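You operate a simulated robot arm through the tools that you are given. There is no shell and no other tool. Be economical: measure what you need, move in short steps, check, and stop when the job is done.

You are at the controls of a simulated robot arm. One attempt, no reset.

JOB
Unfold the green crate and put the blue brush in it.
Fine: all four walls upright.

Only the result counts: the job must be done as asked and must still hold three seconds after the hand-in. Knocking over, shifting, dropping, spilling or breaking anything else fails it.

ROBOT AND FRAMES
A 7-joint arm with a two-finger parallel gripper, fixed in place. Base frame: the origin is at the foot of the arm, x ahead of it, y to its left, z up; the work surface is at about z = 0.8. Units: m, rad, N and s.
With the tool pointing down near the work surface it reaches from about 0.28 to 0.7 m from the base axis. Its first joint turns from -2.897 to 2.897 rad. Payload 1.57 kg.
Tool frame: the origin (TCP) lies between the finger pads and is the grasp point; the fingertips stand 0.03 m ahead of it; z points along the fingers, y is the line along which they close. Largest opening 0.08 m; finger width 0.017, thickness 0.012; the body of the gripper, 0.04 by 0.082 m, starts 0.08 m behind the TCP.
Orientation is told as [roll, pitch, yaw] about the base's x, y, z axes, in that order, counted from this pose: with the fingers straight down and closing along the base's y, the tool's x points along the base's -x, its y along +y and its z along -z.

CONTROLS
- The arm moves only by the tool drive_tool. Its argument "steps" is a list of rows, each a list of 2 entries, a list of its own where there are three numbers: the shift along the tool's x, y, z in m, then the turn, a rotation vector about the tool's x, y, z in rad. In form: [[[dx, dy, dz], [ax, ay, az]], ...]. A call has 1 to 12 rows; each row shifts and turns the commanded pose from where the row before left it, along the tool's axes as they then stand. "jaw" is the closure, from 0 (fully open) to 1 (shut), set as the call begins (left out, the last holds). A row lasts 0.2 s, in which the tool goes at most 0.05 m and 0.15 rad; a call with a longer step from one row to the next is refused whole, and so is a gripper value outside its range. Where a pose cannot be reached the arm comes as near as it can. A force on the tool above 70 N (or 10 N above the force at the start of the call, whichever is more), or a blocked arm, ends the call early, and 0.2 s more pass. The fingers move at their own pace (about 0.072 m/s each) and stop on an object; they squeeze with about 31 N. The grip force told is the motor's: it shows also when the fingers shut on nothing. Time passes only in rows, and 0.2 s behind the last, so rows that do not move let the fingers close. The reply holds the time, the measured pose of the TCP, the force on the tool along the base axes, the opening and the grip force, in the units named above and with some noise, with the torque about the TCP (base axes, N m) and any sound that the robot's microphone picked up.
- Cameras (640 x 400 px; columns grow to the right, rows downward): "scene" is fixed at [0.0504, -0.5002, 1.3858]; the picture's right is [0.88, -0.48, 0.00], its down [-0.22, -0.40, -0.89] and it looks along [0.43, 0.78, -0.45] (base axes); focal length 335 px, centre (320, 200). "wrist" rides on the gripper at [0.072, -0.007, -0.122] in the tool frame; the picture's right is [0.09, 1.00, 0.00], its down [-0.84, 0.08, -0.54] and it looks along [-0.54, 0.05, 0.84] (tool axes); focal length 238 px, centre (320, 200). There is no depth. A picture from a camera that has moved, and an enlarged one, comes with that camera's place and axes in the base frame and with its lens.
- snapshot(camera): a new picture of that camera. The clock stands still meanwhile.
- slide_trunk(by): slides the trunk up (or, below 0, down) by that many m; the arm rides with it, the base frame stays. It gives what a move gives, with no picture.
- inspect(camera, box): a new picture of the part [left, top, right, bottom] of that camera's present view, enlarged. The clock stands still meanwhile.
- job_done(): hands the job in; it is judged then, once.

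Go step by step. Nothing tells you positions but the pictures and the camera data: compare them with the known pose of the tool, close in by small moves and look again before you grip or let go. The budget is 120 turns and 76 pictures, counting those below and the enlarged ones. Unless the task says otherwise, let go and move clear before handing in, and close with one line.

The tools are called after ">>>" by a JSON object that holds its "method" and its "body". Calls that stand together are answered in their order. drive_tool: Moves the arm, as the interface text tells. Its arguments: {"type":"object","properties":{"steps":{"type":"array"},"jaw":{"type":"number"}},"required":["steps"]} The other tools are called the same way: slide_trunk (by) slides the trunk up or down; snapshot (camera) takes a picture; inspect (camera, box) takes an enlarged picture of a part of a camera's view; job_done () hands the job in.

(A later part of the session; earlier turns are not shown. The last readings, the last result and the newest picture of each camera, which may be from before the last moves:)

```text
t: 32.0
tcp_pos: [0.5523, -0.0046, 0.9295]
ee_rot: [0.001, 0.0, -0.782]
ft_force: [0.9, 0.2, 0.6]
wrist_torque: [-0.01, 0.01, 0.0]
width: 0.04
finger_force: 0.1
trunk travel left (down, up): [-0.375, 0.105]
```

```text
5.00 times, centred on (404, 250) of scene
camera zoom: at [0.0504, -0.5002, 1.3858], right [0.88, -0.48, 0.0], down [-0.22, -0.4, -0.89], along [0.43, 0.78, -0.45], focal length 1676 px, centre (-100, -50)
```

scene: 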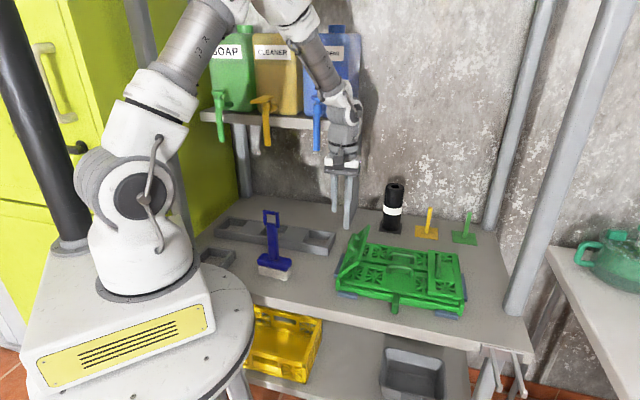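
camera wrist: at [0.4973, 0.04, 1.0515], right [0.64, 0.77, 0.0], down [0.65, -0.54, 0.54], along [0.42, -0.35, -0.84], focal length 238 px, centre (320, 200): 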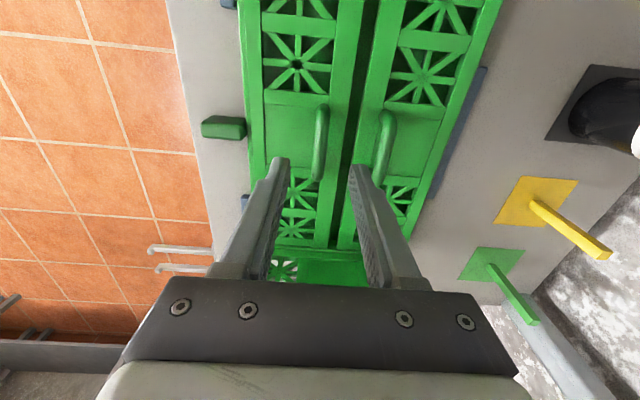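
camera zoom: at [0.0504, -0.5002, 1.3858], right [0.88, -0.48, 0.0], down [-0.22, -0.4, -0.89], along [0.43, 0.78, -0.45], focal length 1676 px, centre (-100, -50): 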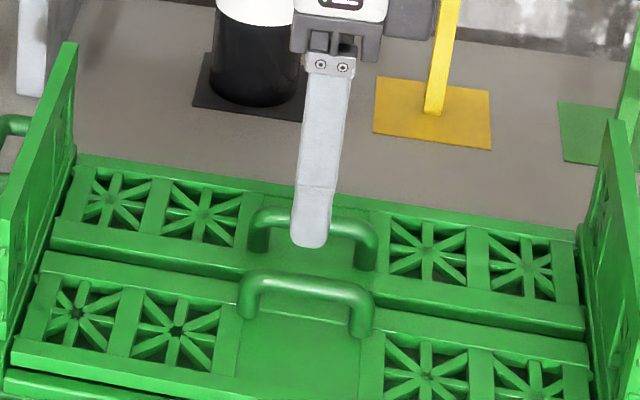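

The tool is right over the near bar. I descend to z 0.878 and close.

>>> {"method": "drive_tool", "body": {"steps": [[[0, 0, 0.026], [0, 0, 0]], [[0, 0, 0.015], [0, 0, 0]], [[0, 0, 0.01], [0, 0, 0]]]}}

>>> {"method": "drive_tool", "body": {"steps": [[[0, 0, 0], [0, 0, 0]], [[0, 0, 0], [0, 0, 0]], [[0, 0, 0], [0, 0, 0]]], "jaw": 1.0}}

>>> {"method": "inspect", "body": {"camera": "scene", "box": [360, 220, 456, 280]}}

```text
t: 32.8
tcp_pos: [0.5527, -0.0064, 0.8786]
ee_rot: [-0.001, -0.001, -0.784]
ft_force: [0.4, -0.3, 0.5]
wrist_torque: [-0.01, -0.02, -0.03]
width: 0.0399
finger_force: 0.0
trunk travel left (down, up): [-0.375, 0.105]
```

```text
t: 33.6
tcp_pos: [0.5514, -0.0074, 0.8784]
ee_rot: [0.0, 0.0, -0.783]
ft_force: [2.7, 1.3, 0.8]
wrist_torque: [0.02, -0.11, -0.01]
width: 0.011
finger_force: 28.6
trunk travel left (down, up): [-0.375, 0.105]
```

```text
6.67 times, centred on (408, 250) of scene
camera zoom: at [0.0504, -0.5002, 1.3858], right [0.88, -0.48, 0.0], down [-0.22, -0.4, -0.89], along [0.43, 0.78, -0.45], focal length 2234 px, centre (-267, -133)
```

zoom: 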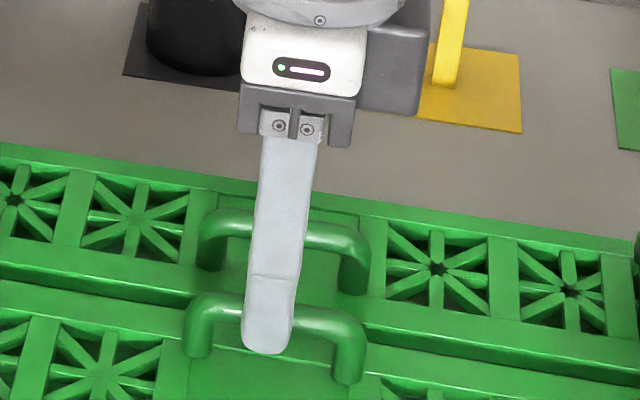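

Gripped. I swing the near wall up about its near hinge with partial tool tilt, three steps first.

>>> {"method": "drive_tool", "body": {"steps": [[[0, -0.0091, -0.0108], [-0.12, 0, 0]], [[0, -0.01, -0.0103], [-0.12, 0, 0]], [[0, -0.011, -0.0096], [-0.12, 0, 0]]]}}

>>> {"method": "inspect", "body": {"camera": "scene", "box": [320, 190, 480, 290]}}

```text
t: 34.4
tcp_pos: [0.5296, -0.0289, 0.9045]
ee_rot: [0.361, 0.0, -0.784]
ft_force: [0.2, -1.2, 0.1]
wrist_torque: [0.37, 0.42, 0.23]
width: 0.0115
finger_force: 28.4
trunk travel left (down, up): [-0.375, 0.105]
```

```text
4.00 times, centred on (400, 240) of scene
camera zoom: at [0.0504, -0.5002, 1.3858], right [0.88, -0.48, 0.0], down [-0.22, -0.4, -0.89], along [0.43, 0.78, -0.45], focal length 1340 px, centre (0, 40)
```

zoom: 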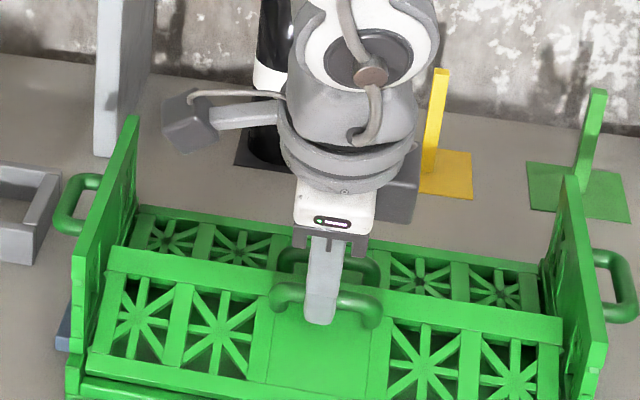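

The near wall is rising smoothly. Two more steps.

>>> {"method": "drive_tool", "body": {"steps": [[[0, -0.0119, -0.0088], [-0.12, 0, 0]], [[0, -0.0128, -0.0082], [-0.12, 0, 0]]]}}

>>> {"method": "snapshot", "body": {"camera": "scene"}}

```text
t: 35.0
tcp_pos: [0.5098, -0.0492, 0.9131]
ee_rot: [0.601, -0.003, -0.782]
ft_force: [-0.4, 0.7, 5.5]
wrist_torque: [0.36, 0.36, 0.22]
width: 0.011
finger_force: 28.7
trunk travel left (down, up): [-0.375, 0.105]
```

```text
32 pictures are left
```

scene: 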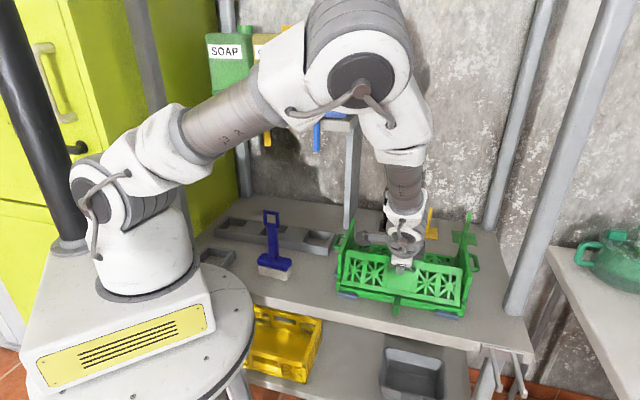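

The wall is about 60° up, and there is free space toward the robot, so I keep swinging it rigidly to vertical while watching the force.

>>> {"method": "drive_tool", "body": {"steps": [[[0, -0.0069, -0.0039], [-0.1, 0, 0]], [[0, -0.0069, -0.0039], [-0.1, 0, 0]], [[0, -0.0069, -0.0039], [-0.1, 0, 0]]]}}

>>> {"method": "inspect", "body": {"camera": "scene", "box": [320, 200, 480, 300]}}

```text
t: 35.8
tcp_pos: [0.4924, -0.0656, 0.9088]
ee_rot: [0.905, -0.004, -0.783]
ft_force: [3.8, -2.5, 35.1]
wrist_torque: [0.69, -0.34, 0.1]
width: 0.0111
finger_force: 28.5
trunk travel left (down, up): [-0.375, 0.105]
```

```text
4.00 times, centred on (400, 250) of scene
camera zoom: at [0.0504, -0.5002, 1.3858], right [0.88, -0.48, 0.0], down [-0.22, -0.4, -0.89], along [0.43, 0.78, -0.45], focal length 1340 px, centre (0, 0)
```

zoom: 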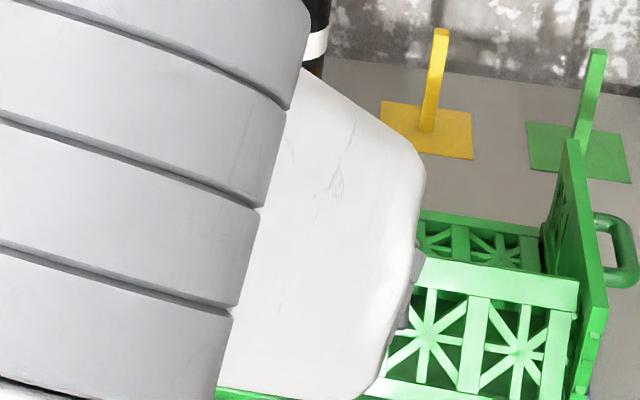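

The hinge is a bit higher than I assumed: 35 N upward on the tool. I relieve by raising 5 mm and check.

>>> {"method": "drive_tool", "body": {"steps": [[[0, 0.0039, -0.0031], [0, 0, 0]], [[0, 0, 0], [0, 0, 0]]]}}

>>> {"method": "snapshot", "body": {"camera": "wrist"}}

>>> {"method": "snapshot", "body": {"camera": "scene"}}

```text
t: 36.4
tcp_pos: [0.492, -0.0671, 0.9095]
ee_rot: [0.899, 0.0, -0.785]
ft_force: [1.5, -0.9, 3.5]
wrist_torque: [-0.21, -0.33, -0.49]
width: 0.011
finger_force: 28.2
trunk travel left (down, up): [-0.375, 0.105]
```

```text
30 pictures are left
camera wrist: at [0.37, -0.0868, 0.9797], right [0.37, 0.5, 0.78], down [0.33, -0.86, 0.4], along [0.87, 0.11, -0.48], focal length 238 px, centre (320, 200)
```

wrist: 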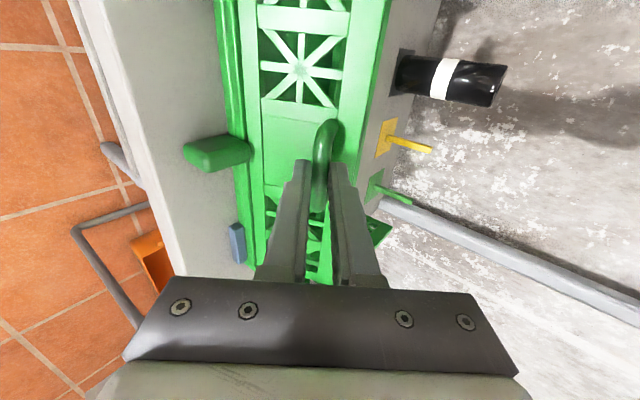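

```text
29 pictures are left
```

scene: 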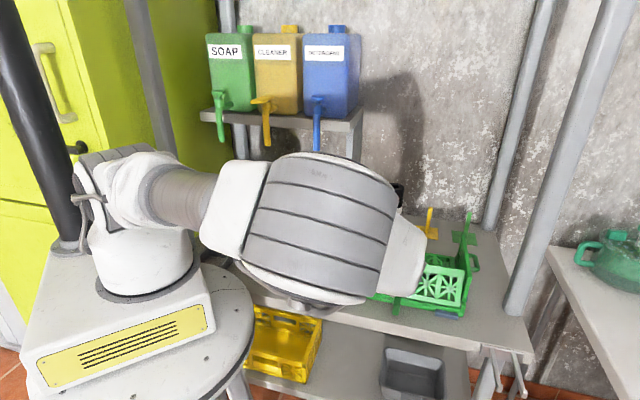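

The force is relieved. The wall is at roughly 77°; I continue with a flatter arc.

>>> {"method": "drive_tool", "body": {"steps": [[[0, -0.0056, -0.0055], [-0.1, 0, 0]], [[0, -0.005, -0.0055], [-0.1, 0, 0]]]}}

>>> {"method": "inspect", "body": {"camera": "scene", "box": [400, 230, 496, 290]}}

```text
t: 37.0
tcp_pos: [0.4804, -0.076, 0.9094]
ee_rot: [1.101, 0.002, -0.784]
ft_force: [-0.9, -0.8, -2.2]
wrist_torque: [-0.03, 0.19, 0.08]
width: 0.0113
finger_force: 29.3
trunk travel left (down, up): [-0.375, 0.105]
```

```text
6.67 times, centred on (448, 260) of scene
camera zoom: at [0.0504, -0.5002, 1.3858], right [0.88, -0.48, 0.0], down [-0.22, -0.4, -0.89], along [0.43, 0.78, -0.45], focal length 2234 px, centre (-533, -200)
```

zoom: 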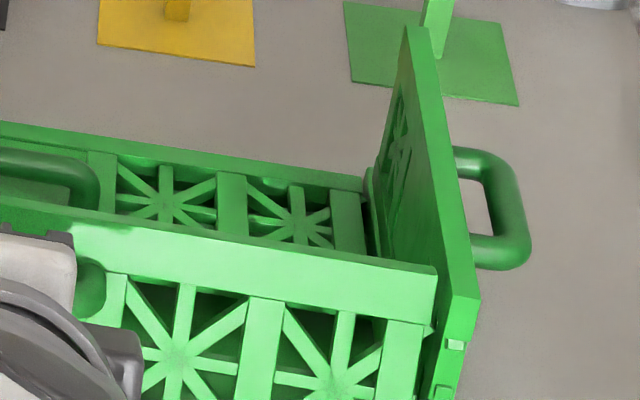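

It is almost vertical (about 88° estimated). I nudge it a little more to find the stop.

>>> {"method": "drive_tool", "body": {"steps": [[[0, -0.002, -0.003], [-0.05, 0, 0]], [[0, -0.002, -0.003], [-0.03, 0, 0]]]}}

>>> {"method": "inspect", "body": {"camera": "scene", "box": [400, 240, 496, 300]}}

```text
t: 37.6
tcp_pos: [0.4753, -0.0828, 0.9065]
ee_rot: [1.18, 0.001, -0.782]
ft_force: [-0.5, 1.7, -3.7]
wrist_torque: [-0.03, 0.11, 0.05]
width: 0.0113
finger_force: 29.1
trunk travel left (down, up): [-0.375, 0.105]
```

```text
6.67 times, centred on (448, 270) of scene
camera zoom: at [0.0504, -0.5002, 1.3858], right [0.88, -0.48, 0.0], down [-0.22, -0.4, -0.89], along [0.43, 0.78, -0.45], focal length 2234 px, centre (-533, -267)
```

zoom: 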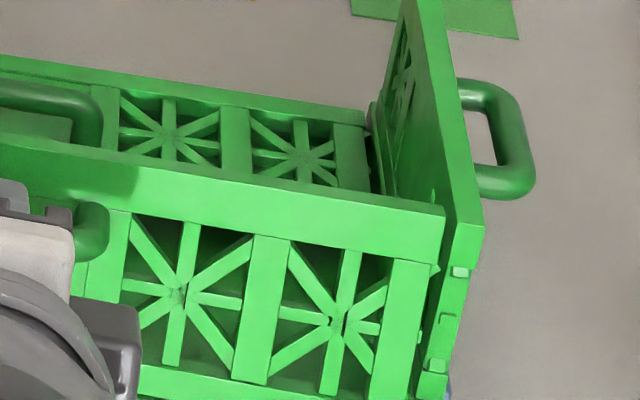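

>>> {"method": "drive_tool", "body": {"steps": [[[0, -0.002, -0.003], [-0.04, 0, 0]], [[0, -0.002, -0.003], [-0.04, 0, 0]]]}}

>>> {"method": "inspect", "body": {"camera": "scene", "box": [400, 240, 496, 300]}}

```text
t: 38.2
tcp_pos: [0.472, -0.0869, 0.9067]
ee_rot: [1.261, -0.002, -0.782]
ft_force: [1.4, 1.3, -3.5]
wrist_torque: [0.09, 0.12, 0.23]
width: 0.0109
finger_force: 28.6
trunk travel left (down, up): [-0.375, 0.105]
```

```text
6.67 times, centred on (448, 270) of scene
camera zoom: at [0.0504, -0.5002, 1.3858], right [0.88, -0.48, 0.0], down [-0.22, -0.4, -0.89], along [0.43, 0.78, -0.45], focal length 2234 px, centre (-533, -267)
```

zoom: 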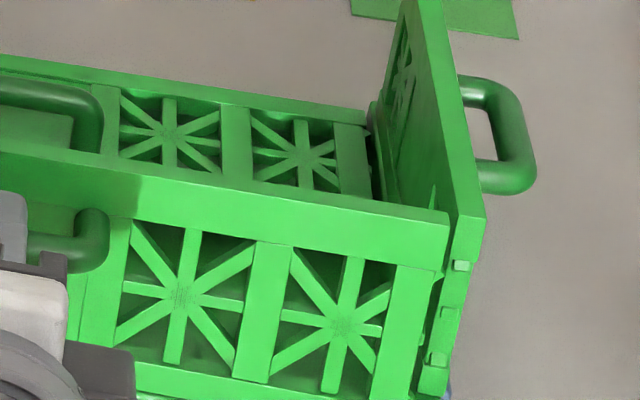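

>>> {"method": "drive_tool", "body": {"steps": [[[0, -0.002, -0.004], [-0.03, 0, 0]], [[0, -0.001, -0.003], [-0.02, 0, 0]]]}}

>>> {"method": "inspect", "body": {"camera": "scene", "box": [400, 240, 496, 300]}}

```text
t: 38.8
tcp_pos: [0.4658, -0.0921, 0.9042]
ee_rot: [1.31, 0.001, -0.783]
ft_force: [5.2, 4.7, -7.5]
wrist_torque: [-0.17, 0.06, -0.12]
width: 0.011
finger_force: 28.7
trunk travel left (down, up): [-0.375, 0.105]
```

```text
6.67 times, centred on (448, 270) of scene
camera zoom: at [0.0504, -0.5002, 1.3858], right [0.88, -0.48, 0.0], down [-0.22, -0.4, -0.89], along [0.43, 0.78, -0.45], focal length 2234 px, centre (-533, -267)
```

zoom: 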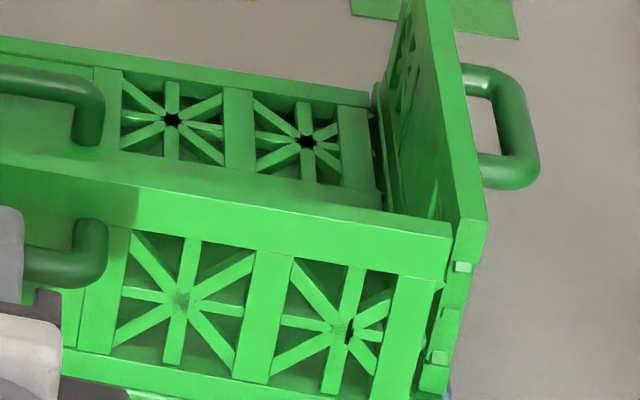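

The stop is felt (about 7 N). I release, withdraw toward the robot, rise and straighten the tool.

>>> {"method": "drive_tool", "body": {"steps": [[[0, 0.001, 0.001], [0, 0, 0]], [[0, 0, 0], [0, 0, 0]], [[0, 0, -0.03], [0, 0, 0]], [[0, 0, -0.03], [0, 0, 0]], [[0, 0.039, -0.01], [0, 0, 0]], [[0, 0.039, -0.01], [0, 0, 0]], [[0, 0, 0], [0.145, 0, 0]], [[0, 0, 0], [0.145, 0, 0]], [[0, 0, 0], [0.145, 0, 0]], [[0, 0, 0], [0.145, 0, 0]]], "jaw": 0.6}}

>>> {"method": "drive_tool", "body": {"steps": [[[0, 0, 0], [0.146, 0, 0]], [[0, 0, 0], [0.146, 0, 0]], [[0, 0, 0], [0.146, 0, 0]], [[0, 0, 0], [0.146, 0, 0]], [[0, 0, 0], [0.146, 0, 0]]]}}

>>> {"method": "inspect", "body": {"camera": "scene", "box": [320, 200, 480, 300]}}

>>> {"method": "snapshot", "body": {"camera": "scene"}}

```text
t: 41.0
tcp_pos: [0.4266, -0.1325, 1.0012]
ee_rot: [0.728, -0.001, -0.786]
ft_force: [-0.4, -0.4, 0.1]
wrist_torque: [-0.02, 0.04, 0.01]
width: 0.0321
finger_force: 0.0
trunk travel left (down, up): [-0.375, 0.105]
```

```text
t: 42.2
tcp_pos: [0.4263, -0.1329, 1.0027]
ee_rot: [-0.002, 0.0, -0.785]
ft_force: [-0.2, -0.3, -0.2]
wrist_torque: [0.0, 0.01, -0.01]
width: 0.0319
finger_force: 0.1
trunk travel left (down, up): [-0.375, 0.105]
```

```text
4.00 times, centred on (400, 250) of scene
camera zoom: at [0.0504, -0.5002, 1.3858], right [0.88, -0.48, 0.0], down [-0.22, -0.4, -0.89], along [0.43, 0.78, -0.45], focal length 1340 px, centre (0, 0)
```

zoom: 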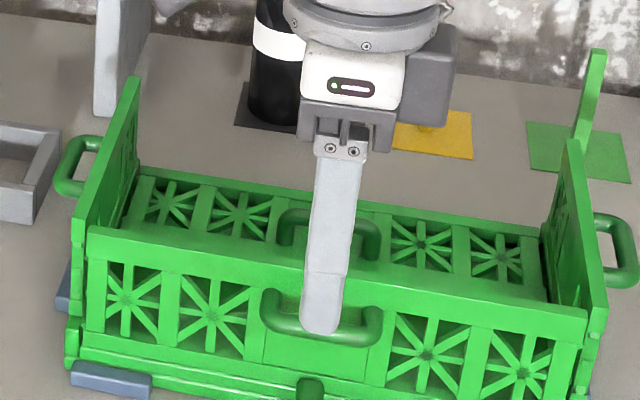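

```text
23 pictures are left
```

scene: 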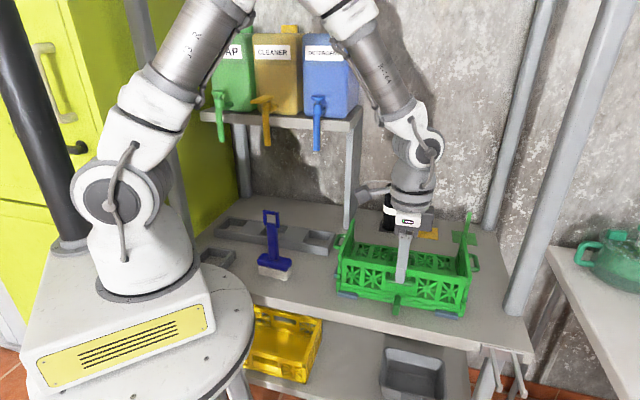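

Three walls are up. Now to the far wall: its bar is at about (0.594, 0.033). I go over it at safe height and look.

>>> {"method": "drive_tool", "body": {"steps": [[[0, 0.047, 0], [0, 0, 0]], [[0, 0.047, 0], [0, 0, 0]], [[0, 0.047, 0], [0, 0, 0]], [[0, 0.047, 0], [0, 0, 0]], [[-0.002, 0.047, 0], [0, 0, 0]], [[0, 0, 0.036], [0, 0, 0]], [[0, 0, 0.036], [0, 0, 0]]]}}

>>> {"method": "snapshot", "body": {"camera": "wrist"}}

```text
t: 43.8
tcp_pos: [0.5949, 0.0339, 0.9286]
ee_rot: [0.0, 0.001, -0.783]
ft_force: [1.0, -0.2, 0.0]
wrist_torque: [0.0, 0.0, 0.0]
width: 0.0321
finger_force: 0.1
trunk travel left (down, up): [-0.375, 0.105]
```

```text
22 pictures are left
camera wrist: at [0.5395, 0.0801, 1.051], right [0.64, 0.77, 0.0], down [0.65, -0.54, 0.54], along [0.42, -0.35, -0.84], focal length 238 px, centre (320, 200)
```

wrist: 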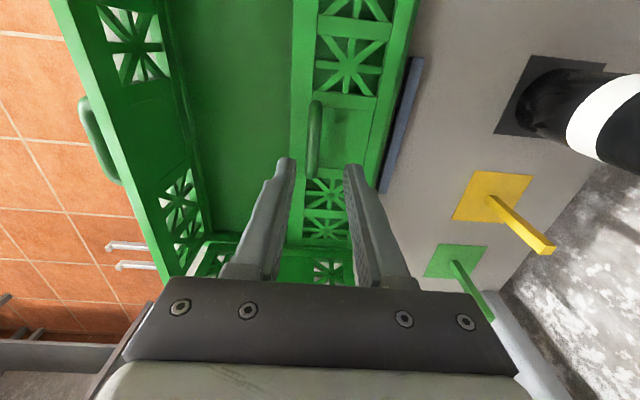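

Aligned within a few millimetres. I correct, descend, and grip the far bar.

>>> {"method": "drive_tool", "body": {"steps": [[[-0.003, -0.004, 0.026], [0, 0, 0]], [[0, 0, 0.015], [0, 0, 0]], [[0, 0, 0.009], [0, 0, 0]]]}}

>>> {"method": "drive_tool", "body": {"steps": [[[0, 0, 0], [0, 0, 0]], [[0, 0, 0], [0, 0, 0]], [[0, 0, 0], [0, 0, 0]]], "jaw": 1.0}}

```text
t: 44.6
tcp_pos: [0.595, 0.0274, 0.88]
ee_rot: [0.0, 0.001, -0.785]
ft_force: [-1.4, -0.2, -0.6]
wrist_torque: [0.0, -0.01, 0.01]
width: 0.0319
finger_force: 0.0
trunk travel left (down, up): [-0.375, 0.105]
```

```text
t: 45.4
tcp_pos: [0.5953, 0.0276, 0.8796]
ee_rot: [0.0, 0.0, -0.784]
ft_force: [0.0, -0.9, 0.7]
wrist_torque: [0.0, 0.06, 0.01]
width: 0.0111
finger_force: 28.7
trunk travel left (down, up): [-0.375, 0.105]
```

Gripped (11 mm). I swing the far wall up partway.

>>> {"method": "drive_tool", "body": {"steps": [[[0, 0.0082, -0.0108], [0.08, 0, 0]], [[0, 0.0096, -0.0101], [0.08, 0, 0]], [[0, 0.0107, -0.0088], [0.08, 0, 0]], [[0, 0.0117, -0.0077], [0.08, 0, 0]]]}}

>>> {"method": "inspect", "body": {"camera": "scene", "box": [320, 190, 480, 290]}}

```text
t: 46.4
tcp_pos: [0.6261, 0.0601, 0.9121]
ee_rot: [-0.322, -0.002, -0.783]
ft_force: [0.3, -1.2, 0.5]
wrist_torque: [0.08, 0.03, 0.02]
width: 0.0109
finger_force: 28.9
trunk travel left (down, up): [-0.375, 0.105]
```

```text
4.00 times, centred on (400, 240) of scene
camera zoom: at [0.0504, -0.5002, 1.3858], right [0.88, -0.48, 0.0], down [-0.22, -0.4, -0.89], along [0.43, 0.78, -0.45], focal length 1340 px, centre (0, 40)
```

zoom: 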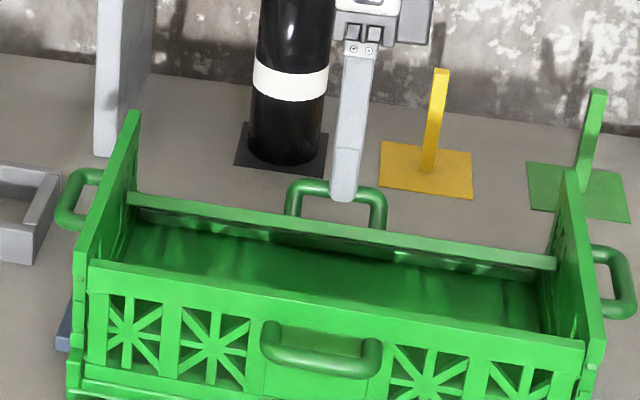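

The far wall is about 50° up. I release, withdraw, straighten and go inside.

>>> {"method": "drive_tool", "body": {"steps": [[[0, 0, 0], [0, 0, 0]], [[0, 0, 0], [0, 0, 0]], [[0, 0, -0.03], [0, 0, 0]], [[0, 0, -0.03], [0, 0, 0]], [[0, 0, -0.02], [0, 0, 0]], [[0, 0, 0], [-0.107, 0, 0]], [[0, 0, 0], [-0.107, 0, 0]], [[0, 0, 0], [-0.107, 0, 0]]], "jaw": 0.7}}

>>> {"method": "drive_tool", "body": {"steps": [[[0, -0.033, 0], [0, 0, 0]], [[0, -0.033, 0], [0, 0, 0]], [[0, -0.03, 0], [0, 0, 0]]], "jaw": 1.0}}

>>> {"method": "inspect", "body": {"camera": "scene", "box": [320, 190, 480, 290]}}

```text
t: 48.2
tcp_pos: [0.6434, 0.0784, 0.9873]
ee_rot: [0.003, 0.0, -0.783]
ft_force: [0.0, 0.9, 0.2]
wrist_torque: [0.03, 0.0, -0.01]
width: 0.0237
finger_force: 0.1
trunk travel left (down, up): [-0.375, 0.105]
```

```text
t: 49.0
tcp_pos: [0.5729, 0.0072, 0.9868]
ee_rot: [0.002, 0.001, -0.784]
ft_force: [-0.3, 0.0, 0.4]
wrist_torque: [0.02, 0.0, -0.01]
width: 0.0
finger_force: 21.4
trunk travel left (down, up): [-0.375, 0.105]
```

```text
4.00 times, centred on (400, 240) of scene
camera zoom: at [0.0504, -0.5002, 1.3858], right [0.88, -0.48, 0.0], down [-0.22, -0.4, -0.89], along [0.43, 0.78, -0.45], focal length 1340 px, centre (0, 40)
```

zoom: 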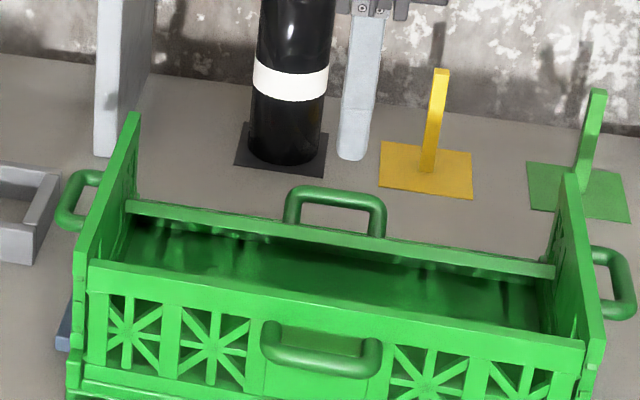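

It holds. I descend inside and push the far wall outward.

>>> {"method": "drive_tool", "body": {"steps": [[[0, 0, 0.042], [0, 0, 0]], [[0, 0, 0.042], [0, 0, 0]], [[0, 0.012, 0], [0, 0, 0]], [[0, 0.012, 0], [0, 0, 0]], [[0, 0.012, 0], [0, 0, 0]], [[0, 0.01, 0], [0, 0, 0]], [[0, 0.01, 0], [0, 0, 0]], [[0, 0.008, 0], [0, 0, 0]], [[0, 0.006, 0], [0, 0, 0]]]}}

>>> {"method": "inspect", "body": {"camera": "scene", "box": [320, 190, 480, 290]}}

```text
t: 50.3
tcp_pos: [0.5906, 0.0228, 0.9055]
ee_rot: [-0.029, 0.013, -0.791]
ft_force: [-30.2, -10.4, 20.9]
wrist_torque: [-0.12, 0.8, 0.12]
width: 0.0
finger_force: 20.9
trunk travel left (down, up): [-0.375, 0.105]
stopped in row 6: the force on the tool passed its limit at 78 N (the readings are from after the stop); the commanded pose is now the measured one
```

```text
4.00 times, centred on (400, 240) of scene
camera zoom: at [0.0504, -0.5002, 1.3858], right [0.88, -0.48, 0.0], down [-0.22, -0.4, -0.89], along [0.43, 0.78, -0.45], focal length 1340 px, centre (0, 40)
```

zoom: 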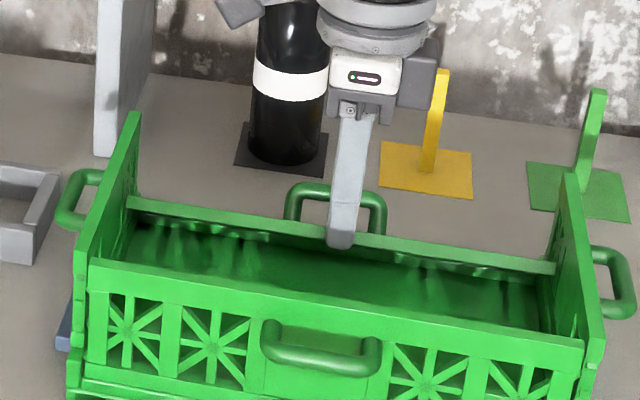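

The vertical finger jams against the wall's free edge by friction. I back off, go lower, and push along the arc, outward and upward together.

>>> {"method": "drive_tool", "body": {"steps": [[[0, -0.01, 0], [0, 0, 0]], [[0, 0, 0.02], [0, 0, 0]], [[0, 0.01, 0], [0, 0, 0]], [[0, 0.0079, -0.0069], [0, 0, 0]], [[0, 0.0088, -0.0057], [0, 0, 0]], [[0, 0.0095, -0.0044], [0, 0, 0]]]}}

>>> {"method": "inspect", "body": {"camera": "scene", "box": [320, 190, 480, 290]}}

```text
t: 51.1
tcp_pos: [0.582, 0.0133, 0.8786]
ee_rot: [-0.061, 0.025, -0.8]
ft_force: [-18.3, -9.7, 5.5]
wrist_torque: [-0.28, 0.55, 0.08]
width: 0.0
finger_force: 21.5
trunk travel left (down, up): [-0.375, 0.105]
stopped in row 4: the force on the tool passed its limit at 74 N (the readings are from after the stop); the commanded pose is now the measured one
```

```text
4.00 times, centred on (400, 240) of scene
camera zoom: at [0.0504, -0.5002, 1.3858], right [0.88, -0.48, 0.0], down [-0.22, -0.4, -0.89], along [0.43, 0.78, -0.45], focal length 1340 px, centre (0, 40)
```

zoom: 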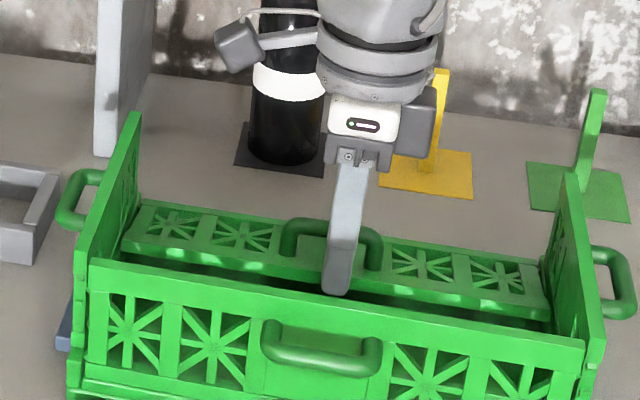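

The wall was pushed back down to about 20–25° instead. I back off, level the tool, and regrip its handle to lift it higher this time.

>>> {"method": "drive_tool", "body": {"steps": [[[0, -0.015, 0], [0, 0, 0]], [[0, 0, -0.04], [-0.061, -0.025, -0.015]], [[0, 0, -0.04], [0, 0, 0]], [[0, 0.024, 0], [0, 0, 0]], [[0, 0.024, 0], [0, 0, 0]]], "jaw": 0.55}}

>>> {"method": "snapshot", "body": {"camera": "wrist"}}

>>> {"method": "inspect", "body": {"camera": "scene", "box": [320, 200, 480, 300]}}

```text
t: 52.4
tcp_pos: [0.6113, 0.0405, 0.9619]
ee_rot: [0.012, -0.004, -0.78]
ft_force: [0.6, 0.4, -0.1]
wrist_torque: [-0.04, 0.02, -0.03]
width: 0.0362
finger_force: 0.0
trunk travel left (down, up): [-0.375, 0.105]
```

```text
17 pictures are left
camera wrist: at [0.5542, 0.0866, 1.0824], right [0.64, 0.77, 0.01], down [0.64, -0.54, 0.55], along [0.43, -0.34, -0.84], focal length 238 px, centre (320, 200)
```

wrist: 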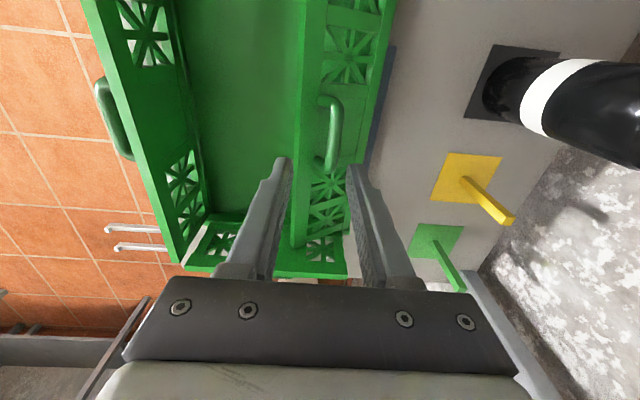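

```text
4.00 times, centred on (400, 250) of scene
camera zoom: at [0.0504, -0.5002, 1.3858], right [0.88, -0.48, 0.0], down [-0.22, -0.4, -0.89], along [0.43, 0.78, -0.45], focal length 1340 px, centre (0, 0)
```

zoom: 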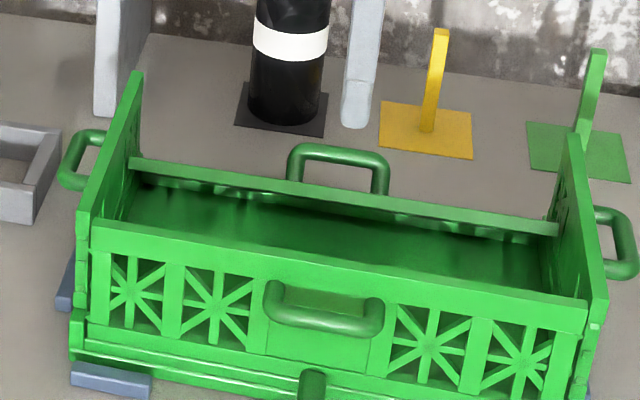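

Helpfully the finger dragged the wall back up to about 50° on the way out. I re-enter with shut fingers tilted to lie parallel under the wall, then push outward-and-up along its arc.

>>> {"method": "drive_tool", "body": {"steps": [[[0, -0.03, 0], [0, 0, 0]], [[0, -0.032, 0], [0, 0, 0]], [[0, 0, 0], [-0.135, 0, 0]], [[0, 0, 0], [-0.135, 0, 0]], [[0, 0, 0], [-0.13, 0, 0]], [[0, -0.0144, 0.0341], [0, 0, 0]], [[0, -0.0144, 0.0341], [0, 0, 0]]], "jaw": 1.0}}

>>> {"method": "inspect", "body": {"camera": "scene", "box": [320, 190, 480, 290]}}

```text
t: 54.0
tcp_pos: [0.5688, -0.0043, 0.8868]
ee_rot: [0.412, -0.01, -0.782]
ft_force: [0.8, 0.1, 0.6]
wrist_torque: [0.0, 0.01, 0.0]
width: 0.0002
finger_force: 21.6
trunk travel left (down, up): [-0.375, 0.105]
```

```text
4.00 times, centred on (400, 240) of scene
camera zoom: at [0.0504, -0.5002, 1.3858], right [0.88, -0.48, 0.0], down [-0.22, -0.4, -0.89], along [0.43, 0.78, -0.45], focal length 1340 px, centre (0, 40)
```

zoom: 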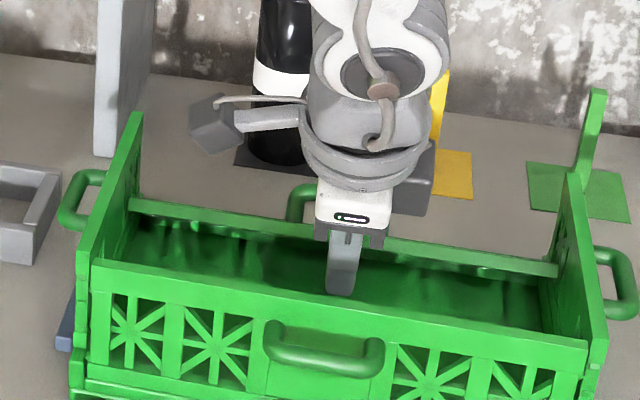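

The fingers are inside, clear of the wall. I make contact and push along the arc.

>>> {"method": "drive_tool", "body": {"steps": [[[0, 0.0092, 0.0039], [0, 0, 0]], [[0, 0.0092, 0.0025], [0, 0, 0]], [[0, 0.0098, -0.004], [0.06, 0, 0]], [[0, 0.0101, -0.003], [0.08, 0, 0]], [[0, 0.0102, -0.003], [0.08, 0, 0]]]}}

>>> {"method": "inspect", "body": {"camera": "scene", "box": [320, 190, 480, 290]}}

```text
t: 55.1
tcp_pos: [0.5984, 0.0286, 0.9087]
ee_rot: [0.19, -0.008, -0.778]
ft_force: [0.8, -0.5, 0.4]
wrist_torque: [0.02, 0.02, 0.01]
width: 0.0003
finger_force: 20.9
trunk travel left (down, up): [-0.375, 0.105]
```

```text
4.00 times, centred on (400, 240) of scene
camera zoom: at [0.0504, -0.5002, 1.3858], right [0.88, -0.48, 0.0], down [-0.22, -0.4, -0.89], along [0.43, 0.78, -0.45], focal length 1340 px, centre (0, 40)
```

zoom: 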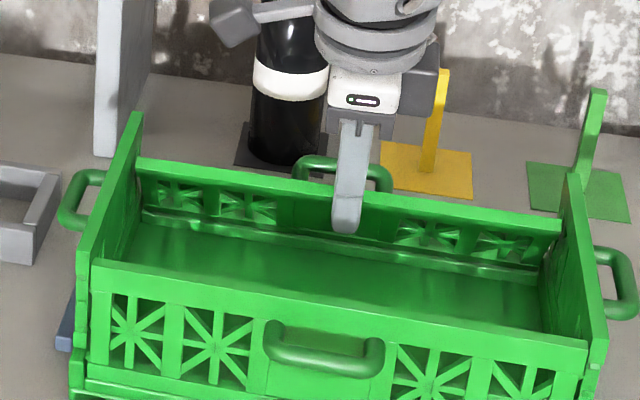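

Excellent, it is past 70°. I keep pushing outward gently.

>>> {"method": "drive_tool", "body": {"steps": [[[0, 0.009, 0.001], [0.05, 0, 0]], [[0, 0.009, 0.001], [0.05, 0, 0]], [[0, 0.008, 0.001], [0.05, 0, 0]], [[0, 0.007, 0], [0.04, 0, 0]]]}}

>>> {"method": "drive_tool", "body": {"steps": [[[0, 0.004, 0], [0, 0, 0]], [[0, 0.003, 0], [0, 0, 0]]]}}

>>> {"method": "inspect", "body": {"camera": "scene", "box": [320, 190, 480, 290]}}

```text
t: 56.1
tcp_pos: [0.6238, 0.0518, 0.9095]
ee_rot: [0.002, -0.007, -0.78]
ft_force: [-0.7, -0.3, -0.6]
wrist_torque: [0.0, -0.01, -0.02]
width: 0.0
finger_force: 21.3
trunk travel left (down, up): [-0.375, 0.105]
```

```text
t: 56.8
tcp_pos: [0.6277, 0.057, 0.9106]
ee_rot: [0.002, -0.007, -0.78]
ft_force: [-0.6, 0.5, -0.4]
wrist_torque: [0.03, 0.03, 0.02]
width: 0.0
finger_force: 21.9
trunk travel left (down, up): [-0.375, 0.105]
```

```text
4.00 times, centred on (400, 240) of scene
camera zoom: at [0.0504, -0.5002, 1.3858], right [0.88, -0.48, 0.0], down [-0.22, -0.4, -0.89], along [0.43, 0.78, -0.45], focal length 1340 px, centre (0, 40)
```

zoom: 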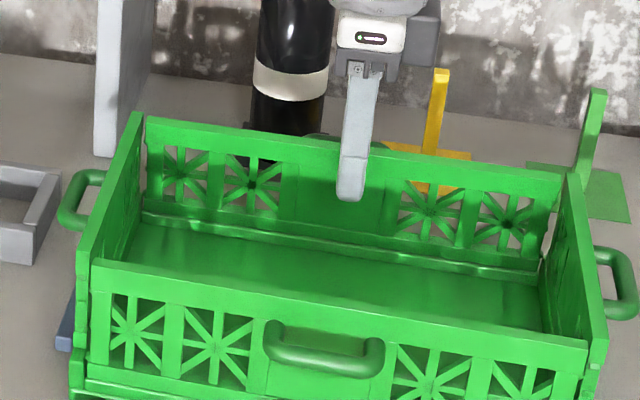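

Nearly there. I push until the stop is felt, then back off and up.

>>> {"method": "drive_tool", "body": {"steps": [[[0, 0.003, 0], [0, 0, 0]], [[0, 0.003, 0], [0, 0, 0]]]}}

>>> {"method": "drive_tool", "body": {"steps": [[[0, 0.003, 0], [0, 0, 0]], [[0, 0, 0], [0, 0, 0]]]}}

```text
t: 57.4
tcp_pos: [0.6329, 0.0615, 0.9113]
ee_rot: [0.002, -0.007, -0.779]
ft_force: [0.3, 0.7, 0.4]
wrist_torque: [0.01, -0.01, 0.02]
width: 0.0
finger_force: 21.1
trunk travel left (down, up): [-0.375, 0.105]
```

```text
t: 58.0
tcp_pos: [0.6344, 0.0629, 0.9087]
ee_rot: [0.004, -0.006, -0.782]
ft_force: [0.1, 0.1, 0.2]
wrist_torque: [-0.01, 0.0, 0.03]
width: 0.0001
finger_force: 21.0
trunk travel left (down, up): [-0.375, 0.105]
```

>>> {"method": "drive_tool", "body": {"steps": [[[0, 0.003, 0], [0, 0, 0]], [[0, 0.003, 0], [0, 0, 0]]]}}

>>> {"method": "inspect", "body": {"camera": "scene", "box": [410, 210, 490, 260]}}

```text
t: 58.5
tcp_pos: [0.6389, 0.067, 0.91]
ee_rot: [-0.001, -0.007, -0.78]
ft_force: [0.1, -0.1, 0.5]
wrist_torque: [0.01, 0.0, -0.01]
width: 0.0
finger_force: 21.6
trunk travel left (down, up): [-0.375, 0.105]
```

```text
8.00 times, centred on (450, 235) of scene
camera zoom: at [0.0504, -0.5002, 1.3858], right [0.88, -0.48, 0.0], down [-0.22, -0.4, -0.89], along [0.43, 0.78, -0.45], focal length 2681 px, centre (-720, -80)
```

zoom: 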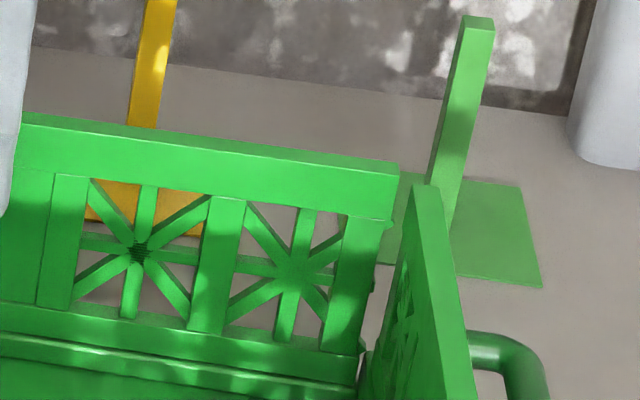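

No stop felt yet and it may already be vertical or slightly over. I back off and check from above.

>>> {"method": "drive_tool", "body": {"steps": [[[0, -0.02, 0], [0, 0, 0]], [[0, -0.03, -0.03], [0, 0, 0]], [[0, -0.03, -0.045], [0, 0, 0]], [[0, 0, -0.04], [0, 0, 0]]]}}

>>> {"method": "inspect", "body": {"camera": "wrist", "box": [80, 0, 400, 200]}}

>>> {"method": "inspect", "body": {"camera": "scene", "box": [330, 200, 490, 300]}}

```text
refused: row 3 steps farther than a row can; nothing moved
```

```text
2.00 times, centred on (240, 100) of wrist
camera zoom: at [0.5819, 0.1131, 1.0307], right [0.64, 0.77, 0.0], down [0.65, -0.53, 0.55], along [0.42, -0.35, -0.84], focal length 477 px, centre (480, 400)
```

zoom: 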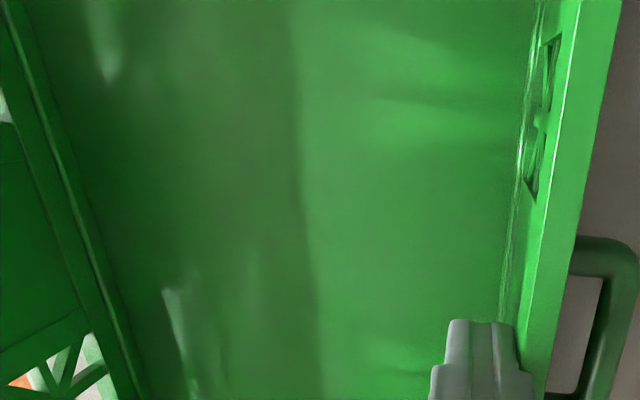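

```text
4.00 times, centred on (410, 250) of scene
camera zoom: at [0.0504, -0.5002, 1.3858], right [0.88, -0.48, 0.0], down [-0.22, -0.4, -0.89], along [0.43, 0.78, -0.45], focal length 1340 px, centre (-40, 0)
```

zoom: 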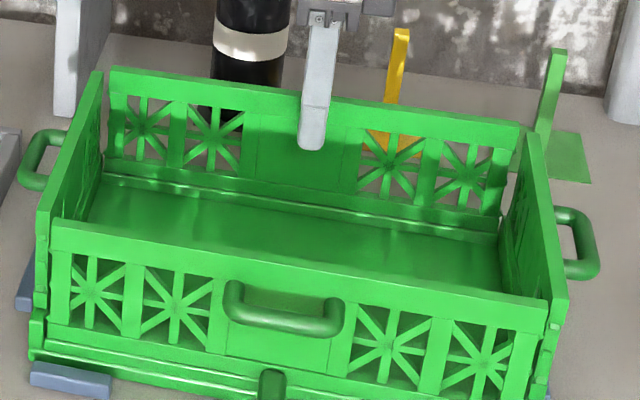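

By geometry the far wall top is at p≈0.511 against the base rim at 0.5165: nearly vertical. I push a few more millimetres to feel for the stop.

>>> {"method": "drive_tool", "body": {"steps": [[[0, 0.002, 0], [0, 0, 0]], [[0, 0.002, 0], [0, 0, 0]]]}}

>>> {"method": "drive_tool", "body": {"steps": [[[0, 0.002, 0], [0, 0, 0]], [[0, 0, 0], [0, 0, 0]]]}}

```text
t: 59.1
tcp_pos: [0.6406, 0.0687, 0.9098]
ee_rot: [0.0, -0.008, -0.779]
ft_force: [-7.9, -6.4, 2.6]
wrist_torque: [-0.2, 0.24, 0.01]
width: 0.0
finger_force: 20.5
trunk travel left (down, up): [-0.375, 0.105]
```

```text
t: 59.8
tcp_pos: [0.6434, 0.071, 0.9085]
ee_rot: [0.001, -0.007, -0.781]
ft_force: [-4.5, -6.7, -0.3]
wrist_torque: [-0.18, 0.14, -0.04]
width: 0.0003
finger_force: 21.2
trunk travel left (down, up): [-0.375, 0.105]
```

The stop is felt at about 9 N, just as with the other walls. I withdraw upward and travel to above the brush, which I place at (0.291, 0.188), upright, loop top at z≈0.99, its long axis parallel to the crate's.

>>> {"method": "drive_tool", "body": {"steps": [[[0, -0.02, 0], [0, 0, 0]], [[0, -0.03, -0.03], [0, 0, 0]], [[0, -0.005, -0.048], [0, 0, 0]], [[0, 0, -0.048], [0, 0, 0]], [[0, 0, -0.048], [0, 0, 0]], [[0, 0, -0.03], [0, 0, 0]]], "jaw": 0.3}}

>>> {"method": "drive_tool", "body": {"steps": [[[0.0415, -0.014, 0], [0, 0, 0]], [[0.0415, -0.014, 0], [0, 0, 0]], [[0.0415, -0.014, 0], [0, 0, 0]], [[0.0415, -0.014, 0], [0, 0, 0]], [[0.0415, -0.014, 0], [0, 0, 0]], [[0.04, -0.014, 0], [0, 0, 0]]]}}

>>> {"method": "snapshot", "body": {"camera": "wrist"}}

>>> {"method": "snapshot", "body": {"camera": "scene"}}

```text
t: 61.1
tcp_pos: [0.6037, 0.0345, 1.1138]
ee_rot: [0.002, -0.007, -0.781]
ft_force: [-0.2, -0.4, 0.1]
wrist_torque: [-0.03, 0.04, 0.01]
width: 0.056
finger_force: 0.1
trunk travel left (down, up): [-0.375, 0.105]
```

```text
t: 62.5
tcp_pos: [0.3657, 0.1479, 1.1131]
ee_rot: [0.001, -0.006, -0.783]
ft_force: [0.6, -0.1, 0.2]
wrist_torque: [0.0, 0.01, 0.0]
width: 0.0559
finger_force: 0.0
trunk travel left (down, up): [-0.375, 0.105]
```

```text
9 pictures are left
camera wrist: at [0.3098, 0.1943, 1.2331], right [0.64, 0.77, 0.0], down [0.65, -0.53, 0.55], along [0.42, -0.35, -0.84], focal length 238 px, centre (320, 200)
```

wrist: 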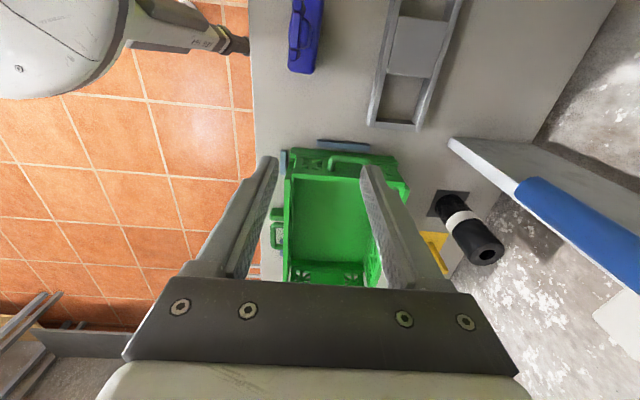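

```text
8 pictures are left
```

scene: 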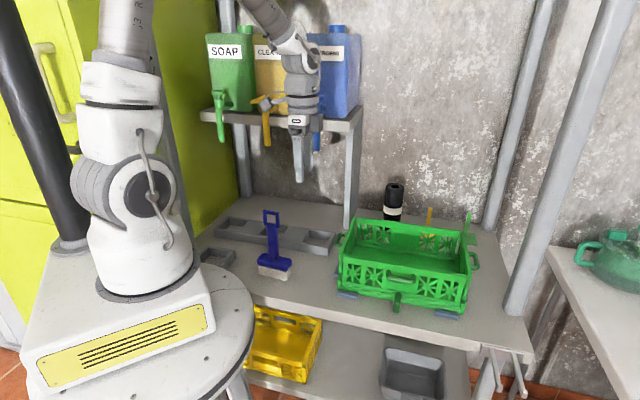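

The crate stands open with all four walls up. I move to above the brush and check alignment.

>>> {"method": "drive_tool", "body": {"steps": [[[0.041, -0.0124, 0], [0, 0, 0]], [[0.0405, -0.0124, 0], [0, 0, 0]], [[0, 0, 0.03], [0, 0, 0]]], "jaw": 0.0}}

>>> {"method": "snapshot", "body": {"camera": "wrist"}}

```text
t: 63.4
tcp_pos: [0.2904, 0.1872, 1.0828]
ee_rot: [0.005, -0.008, -0.781]
ft_force: [-0.1, 0.2, -0.8]
wrist_torque: [-0.01, -0.01, -0.03]
width: 0.0799
finger_force: 0.0
trunk travel left (down, up): [-0.375, 0.105]
```

```text
7 pictures are left
camera wrist: at [0.2332, 0.2331, 1.2038], right [0.64, 0.77, 0.0], down [0.64, -0.53, 0.55], along [0.42, -0.35, -0.84], focal length 238 px, centre (320, 200)
```

wrist: 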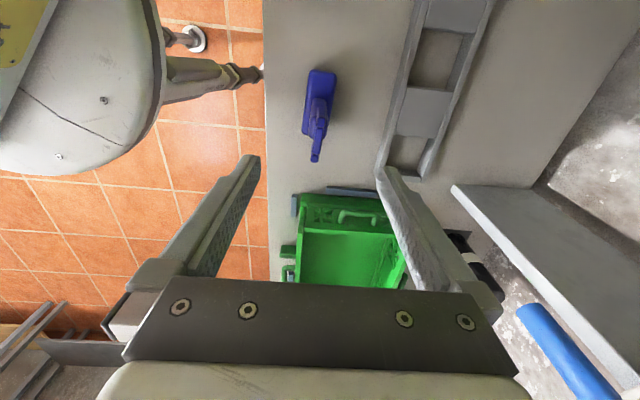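

The brush is centred under the open jaws within 3 mm. I descend around the shaft and check before gripping.

>>> {"method": "drive_tool", "body": {"steps": [[[0, -0.003, 0.03], [0, 0, 0]], [[0, 0, 0.04], [0, 0, 0]], [[0, 0, 0.04], [0, 0, 0]], [[0, 0, 0.033], [0, 0, 0]]]}}

>>> {"method": "inspect", "body": {"camera": "scene", "box": [200, 180, 360, 280]}}

```text
t: 64.3
tcp_pos: [0.2903, 0.1857, 0.9369]
ee_rot: [0.002, -0.008, -0.78]
ft_force: [0.3, 0.2, 0.2]
wrist_torque: [0.0, 0.01, 0.0]
width: 0.0803
finger_force: 0.0
trunk travel left (down, up): [-0.375, 0.105]
```

```text
4.00 times, centred on (280, 230) of scene
camera zoom: at [0.0504, -0.5002, 1.3858], right [0.88, -0.48, 0.0], down [-0.22, -0.4, -0.89], along [0.43, 0.78, -0.45], focal length 1340 px, centre (480, 80)
```

zoom: 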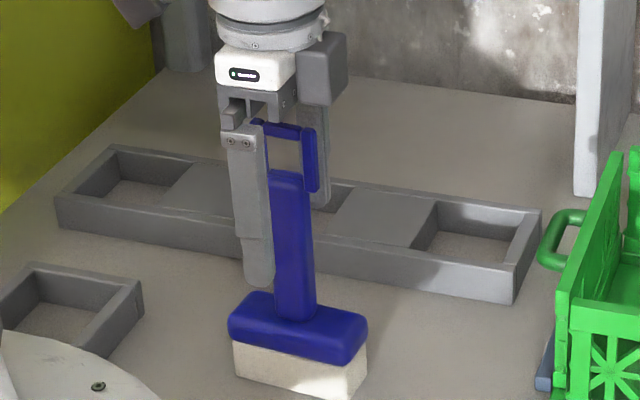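

The jaws straddle the shaft. I shift 5 mm along the brush's long axis and close.

>>> {"method": "drive_tool", "body": {"steps": [[[-0.005, 0, 0], [0, 0, 0]], [[0, 0, 0], [0, 0, 0]], [[0, 0, 0], [0, 0, 0]], [[0, 0, 0], [0, 0, 0]], [[0, 0, 0], [0, 0, 0]]], "jaw": 1.0}}

```text
t: 65.5
tcp_pos: [0.2953, 0.1825, 0.9376]
ee_rot: [0.002, -0.006, -0.781]
ft_force: [-0.6, 0.1, -0.1]
wrist_torque: [0.01, 0.01, 0.02]
width: 0.0197
finger_force: 31.3
trunk travel left (down, up): [-0.375, 0.105]
```

Gripped (20 mm shaft). I lift 0.15 m and check.

>>> {"method": "drive_tool", "body": {"steps": [[[0, 0, -0.02], [0, 0, 0]], [[0, 0, -0.03], [0, 0, 0]], [[0, 0, -0.035], [0, 0, 0]], [[0, 0, -0.035], [0, 0, 0]], [[0, 0, -0.035], [0, 0, 0]]]}}

>>> {"method": "snapshot", "body": {"camera": "scene"}}

```text
t: 66.8
tcp_pos: [0.2943, 0.1819, 1.0948]
ee_rot: [0.002, -0.008, -0.783]
ft_force: [0.5, 0.5, -0.5]
wrist_torque: [-0.02, -0.01, 0.03]
width: 0.0194
finger_force: 31.3
trunk travel left (down, up): [-0.375, 0.105]
```

```text
5 pictures are left
```

scene: 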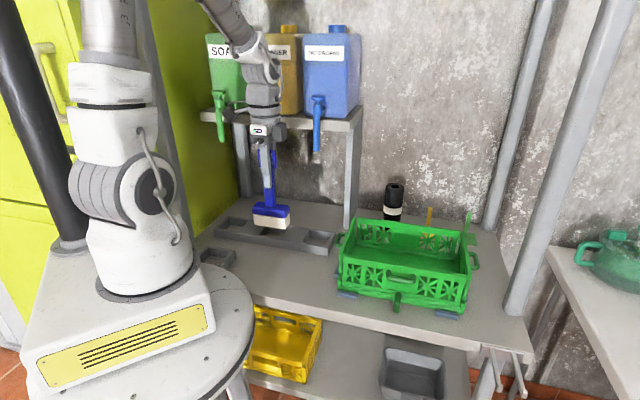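

The brush is securely held, bottom at about z 0.955, above the walls (0.915). I carry it over the crate's centre.

>>> {"method": "drive_tool", "body": {"steps": [[[-0.04, 0.0094, -0.005], [0, 0, 0]], [[-0.04, 0.0094, 0], [0, 0, 0]], [[-0.04, 0.0094, 0], [0, 0, 0]], [[-0.04, 0.0094, 0], [0, 0, 0]], [[-0.04, 0.0094, 0], [0, 0, 0]], [[-0.04, 0.0094, 0], [0, 0, 0]], [[-0.04, 0.0094, 0], [0, 0, 0]], [[-0.034, 0.0094, 0], [0, 0, 0]], [[0, 0, 0], [0, 0, 0]]]}}

>>> {"method": "snapshot", "body": {"camera": "scene"}}

```text
t: 68.8
tcp_pos: [0.57, 0.0114, 1.0998]
ee_rot: [0.003, -0.007, -0.78]
ft_force: [0.0, -0.1, -1.6]
wrist_torque: [0.0, 0.0, -0.01]
width: 0.0198
finger_force: 30.8
trunk travel left (down, up): [-0.375, 0.105]
```

```text
4 pictures are left
```

scene: 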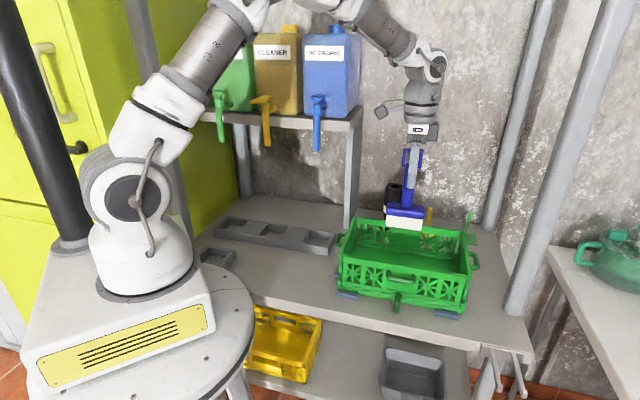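

The brush hangs over the crate centre. I lower it to just above the floor, then feel for contact.

>>> {"method": "drive_tool", "body": {"steps": [[[0, 0, 0.035], [0, 0, 0]], [[0, 0, 0.035], [0, 0, 0]], [[0, 0, 0.03], [0, 0, 0]], [[0, 0, 0.02], [0, 0, 0]], [[0, 0, 0.01], [0, 0, 0]]]}}

>>> {"method": "drive_tool", "body": {"steps": [[[0, 0, 0.004], [0, 0, 0]], [[0, 0, 0.003], [0, 0, 0]]]}}

>>> {"method": "drive_tool", "body": {"steps": [[[0, 0, 0.003], [0, 0, 0]], [[0, 0, 0.002], [0, 0, 0]]]}}

```text
t: 70.0
tcp_pos: [0.57, 0.014, 0.9711]
ee_rot: [0.003, -0.006, -0.78]
ft_force: [-0.2, 0.7, -1.4]
wrist_torque: [-0.01, -0.01, -0.02]
width: 0.0199
finger_force: 32.1
trunk travel left (down, up): [-0.375, 0.105]
```

```text
t: 70.5
tcp_pos: [0.5711, 0.0129, 0.9638]
ee_rot: [0.002, -0.007, -0.78]
ft_force: [-0.1, -0.8, -1.3]
wrist_torque: [0.0, 0.02, 0.01]
width: 0.0193
finger_force: 30.9
trunk travel left (down, up): [-0.375, 0.105]
```

```text
t: 71.2
tcp_pos: [0.5711, 0.0133, 0.9585]
ee_rot: [0.002, -0.008, -0.782]
ft_force: [-0.5, -1.3, -2.0]
wrist_torque: [-0.01, 0.02, 0.04]
width: 0.0195
finger_force: 30.8
trunk travel left (down, up): [-0.375, 0.105]
```

>>> {"method": "drive_tool", "body": {"steps": [[[0, 0, 0.003], [0, 0, 0]], [[0, 0, 0.003], [0, 0, 0]]]}}

>>> {"method": "drive_tool", "body": {"steps": [[[0, 0, 0.002], [0, 0, 0]], [[0, 0, 0.002], [0, 0, 0]]]}}

```text
t: 71.8
tcp_pos: [0.572, 0.0132, 0.953]
ee_rot: [0.002, -0.007, -0.781]
ft_force: [-0.2, 0.2, -1.9]
wrist_torque: [-0.01, -0.02, -0.06]
width: 0.0197
finger_force: 31.6
trunk travel left (down, up): [-0.375, 0.105]
```

```text
t: 72.3
tcp_pos: [0.5717, 0.0135, 0.9493]
ee_rot: [0.002, -0.008, -0.78]
ft_force: [-1.2, -0.6, 7.4]
wrist_torque: [0.05, 0.36, -0.01]
width: 0.0197
finger_force: 31.0
trunk travel left (down, up): [-0.375, 0.105]
```

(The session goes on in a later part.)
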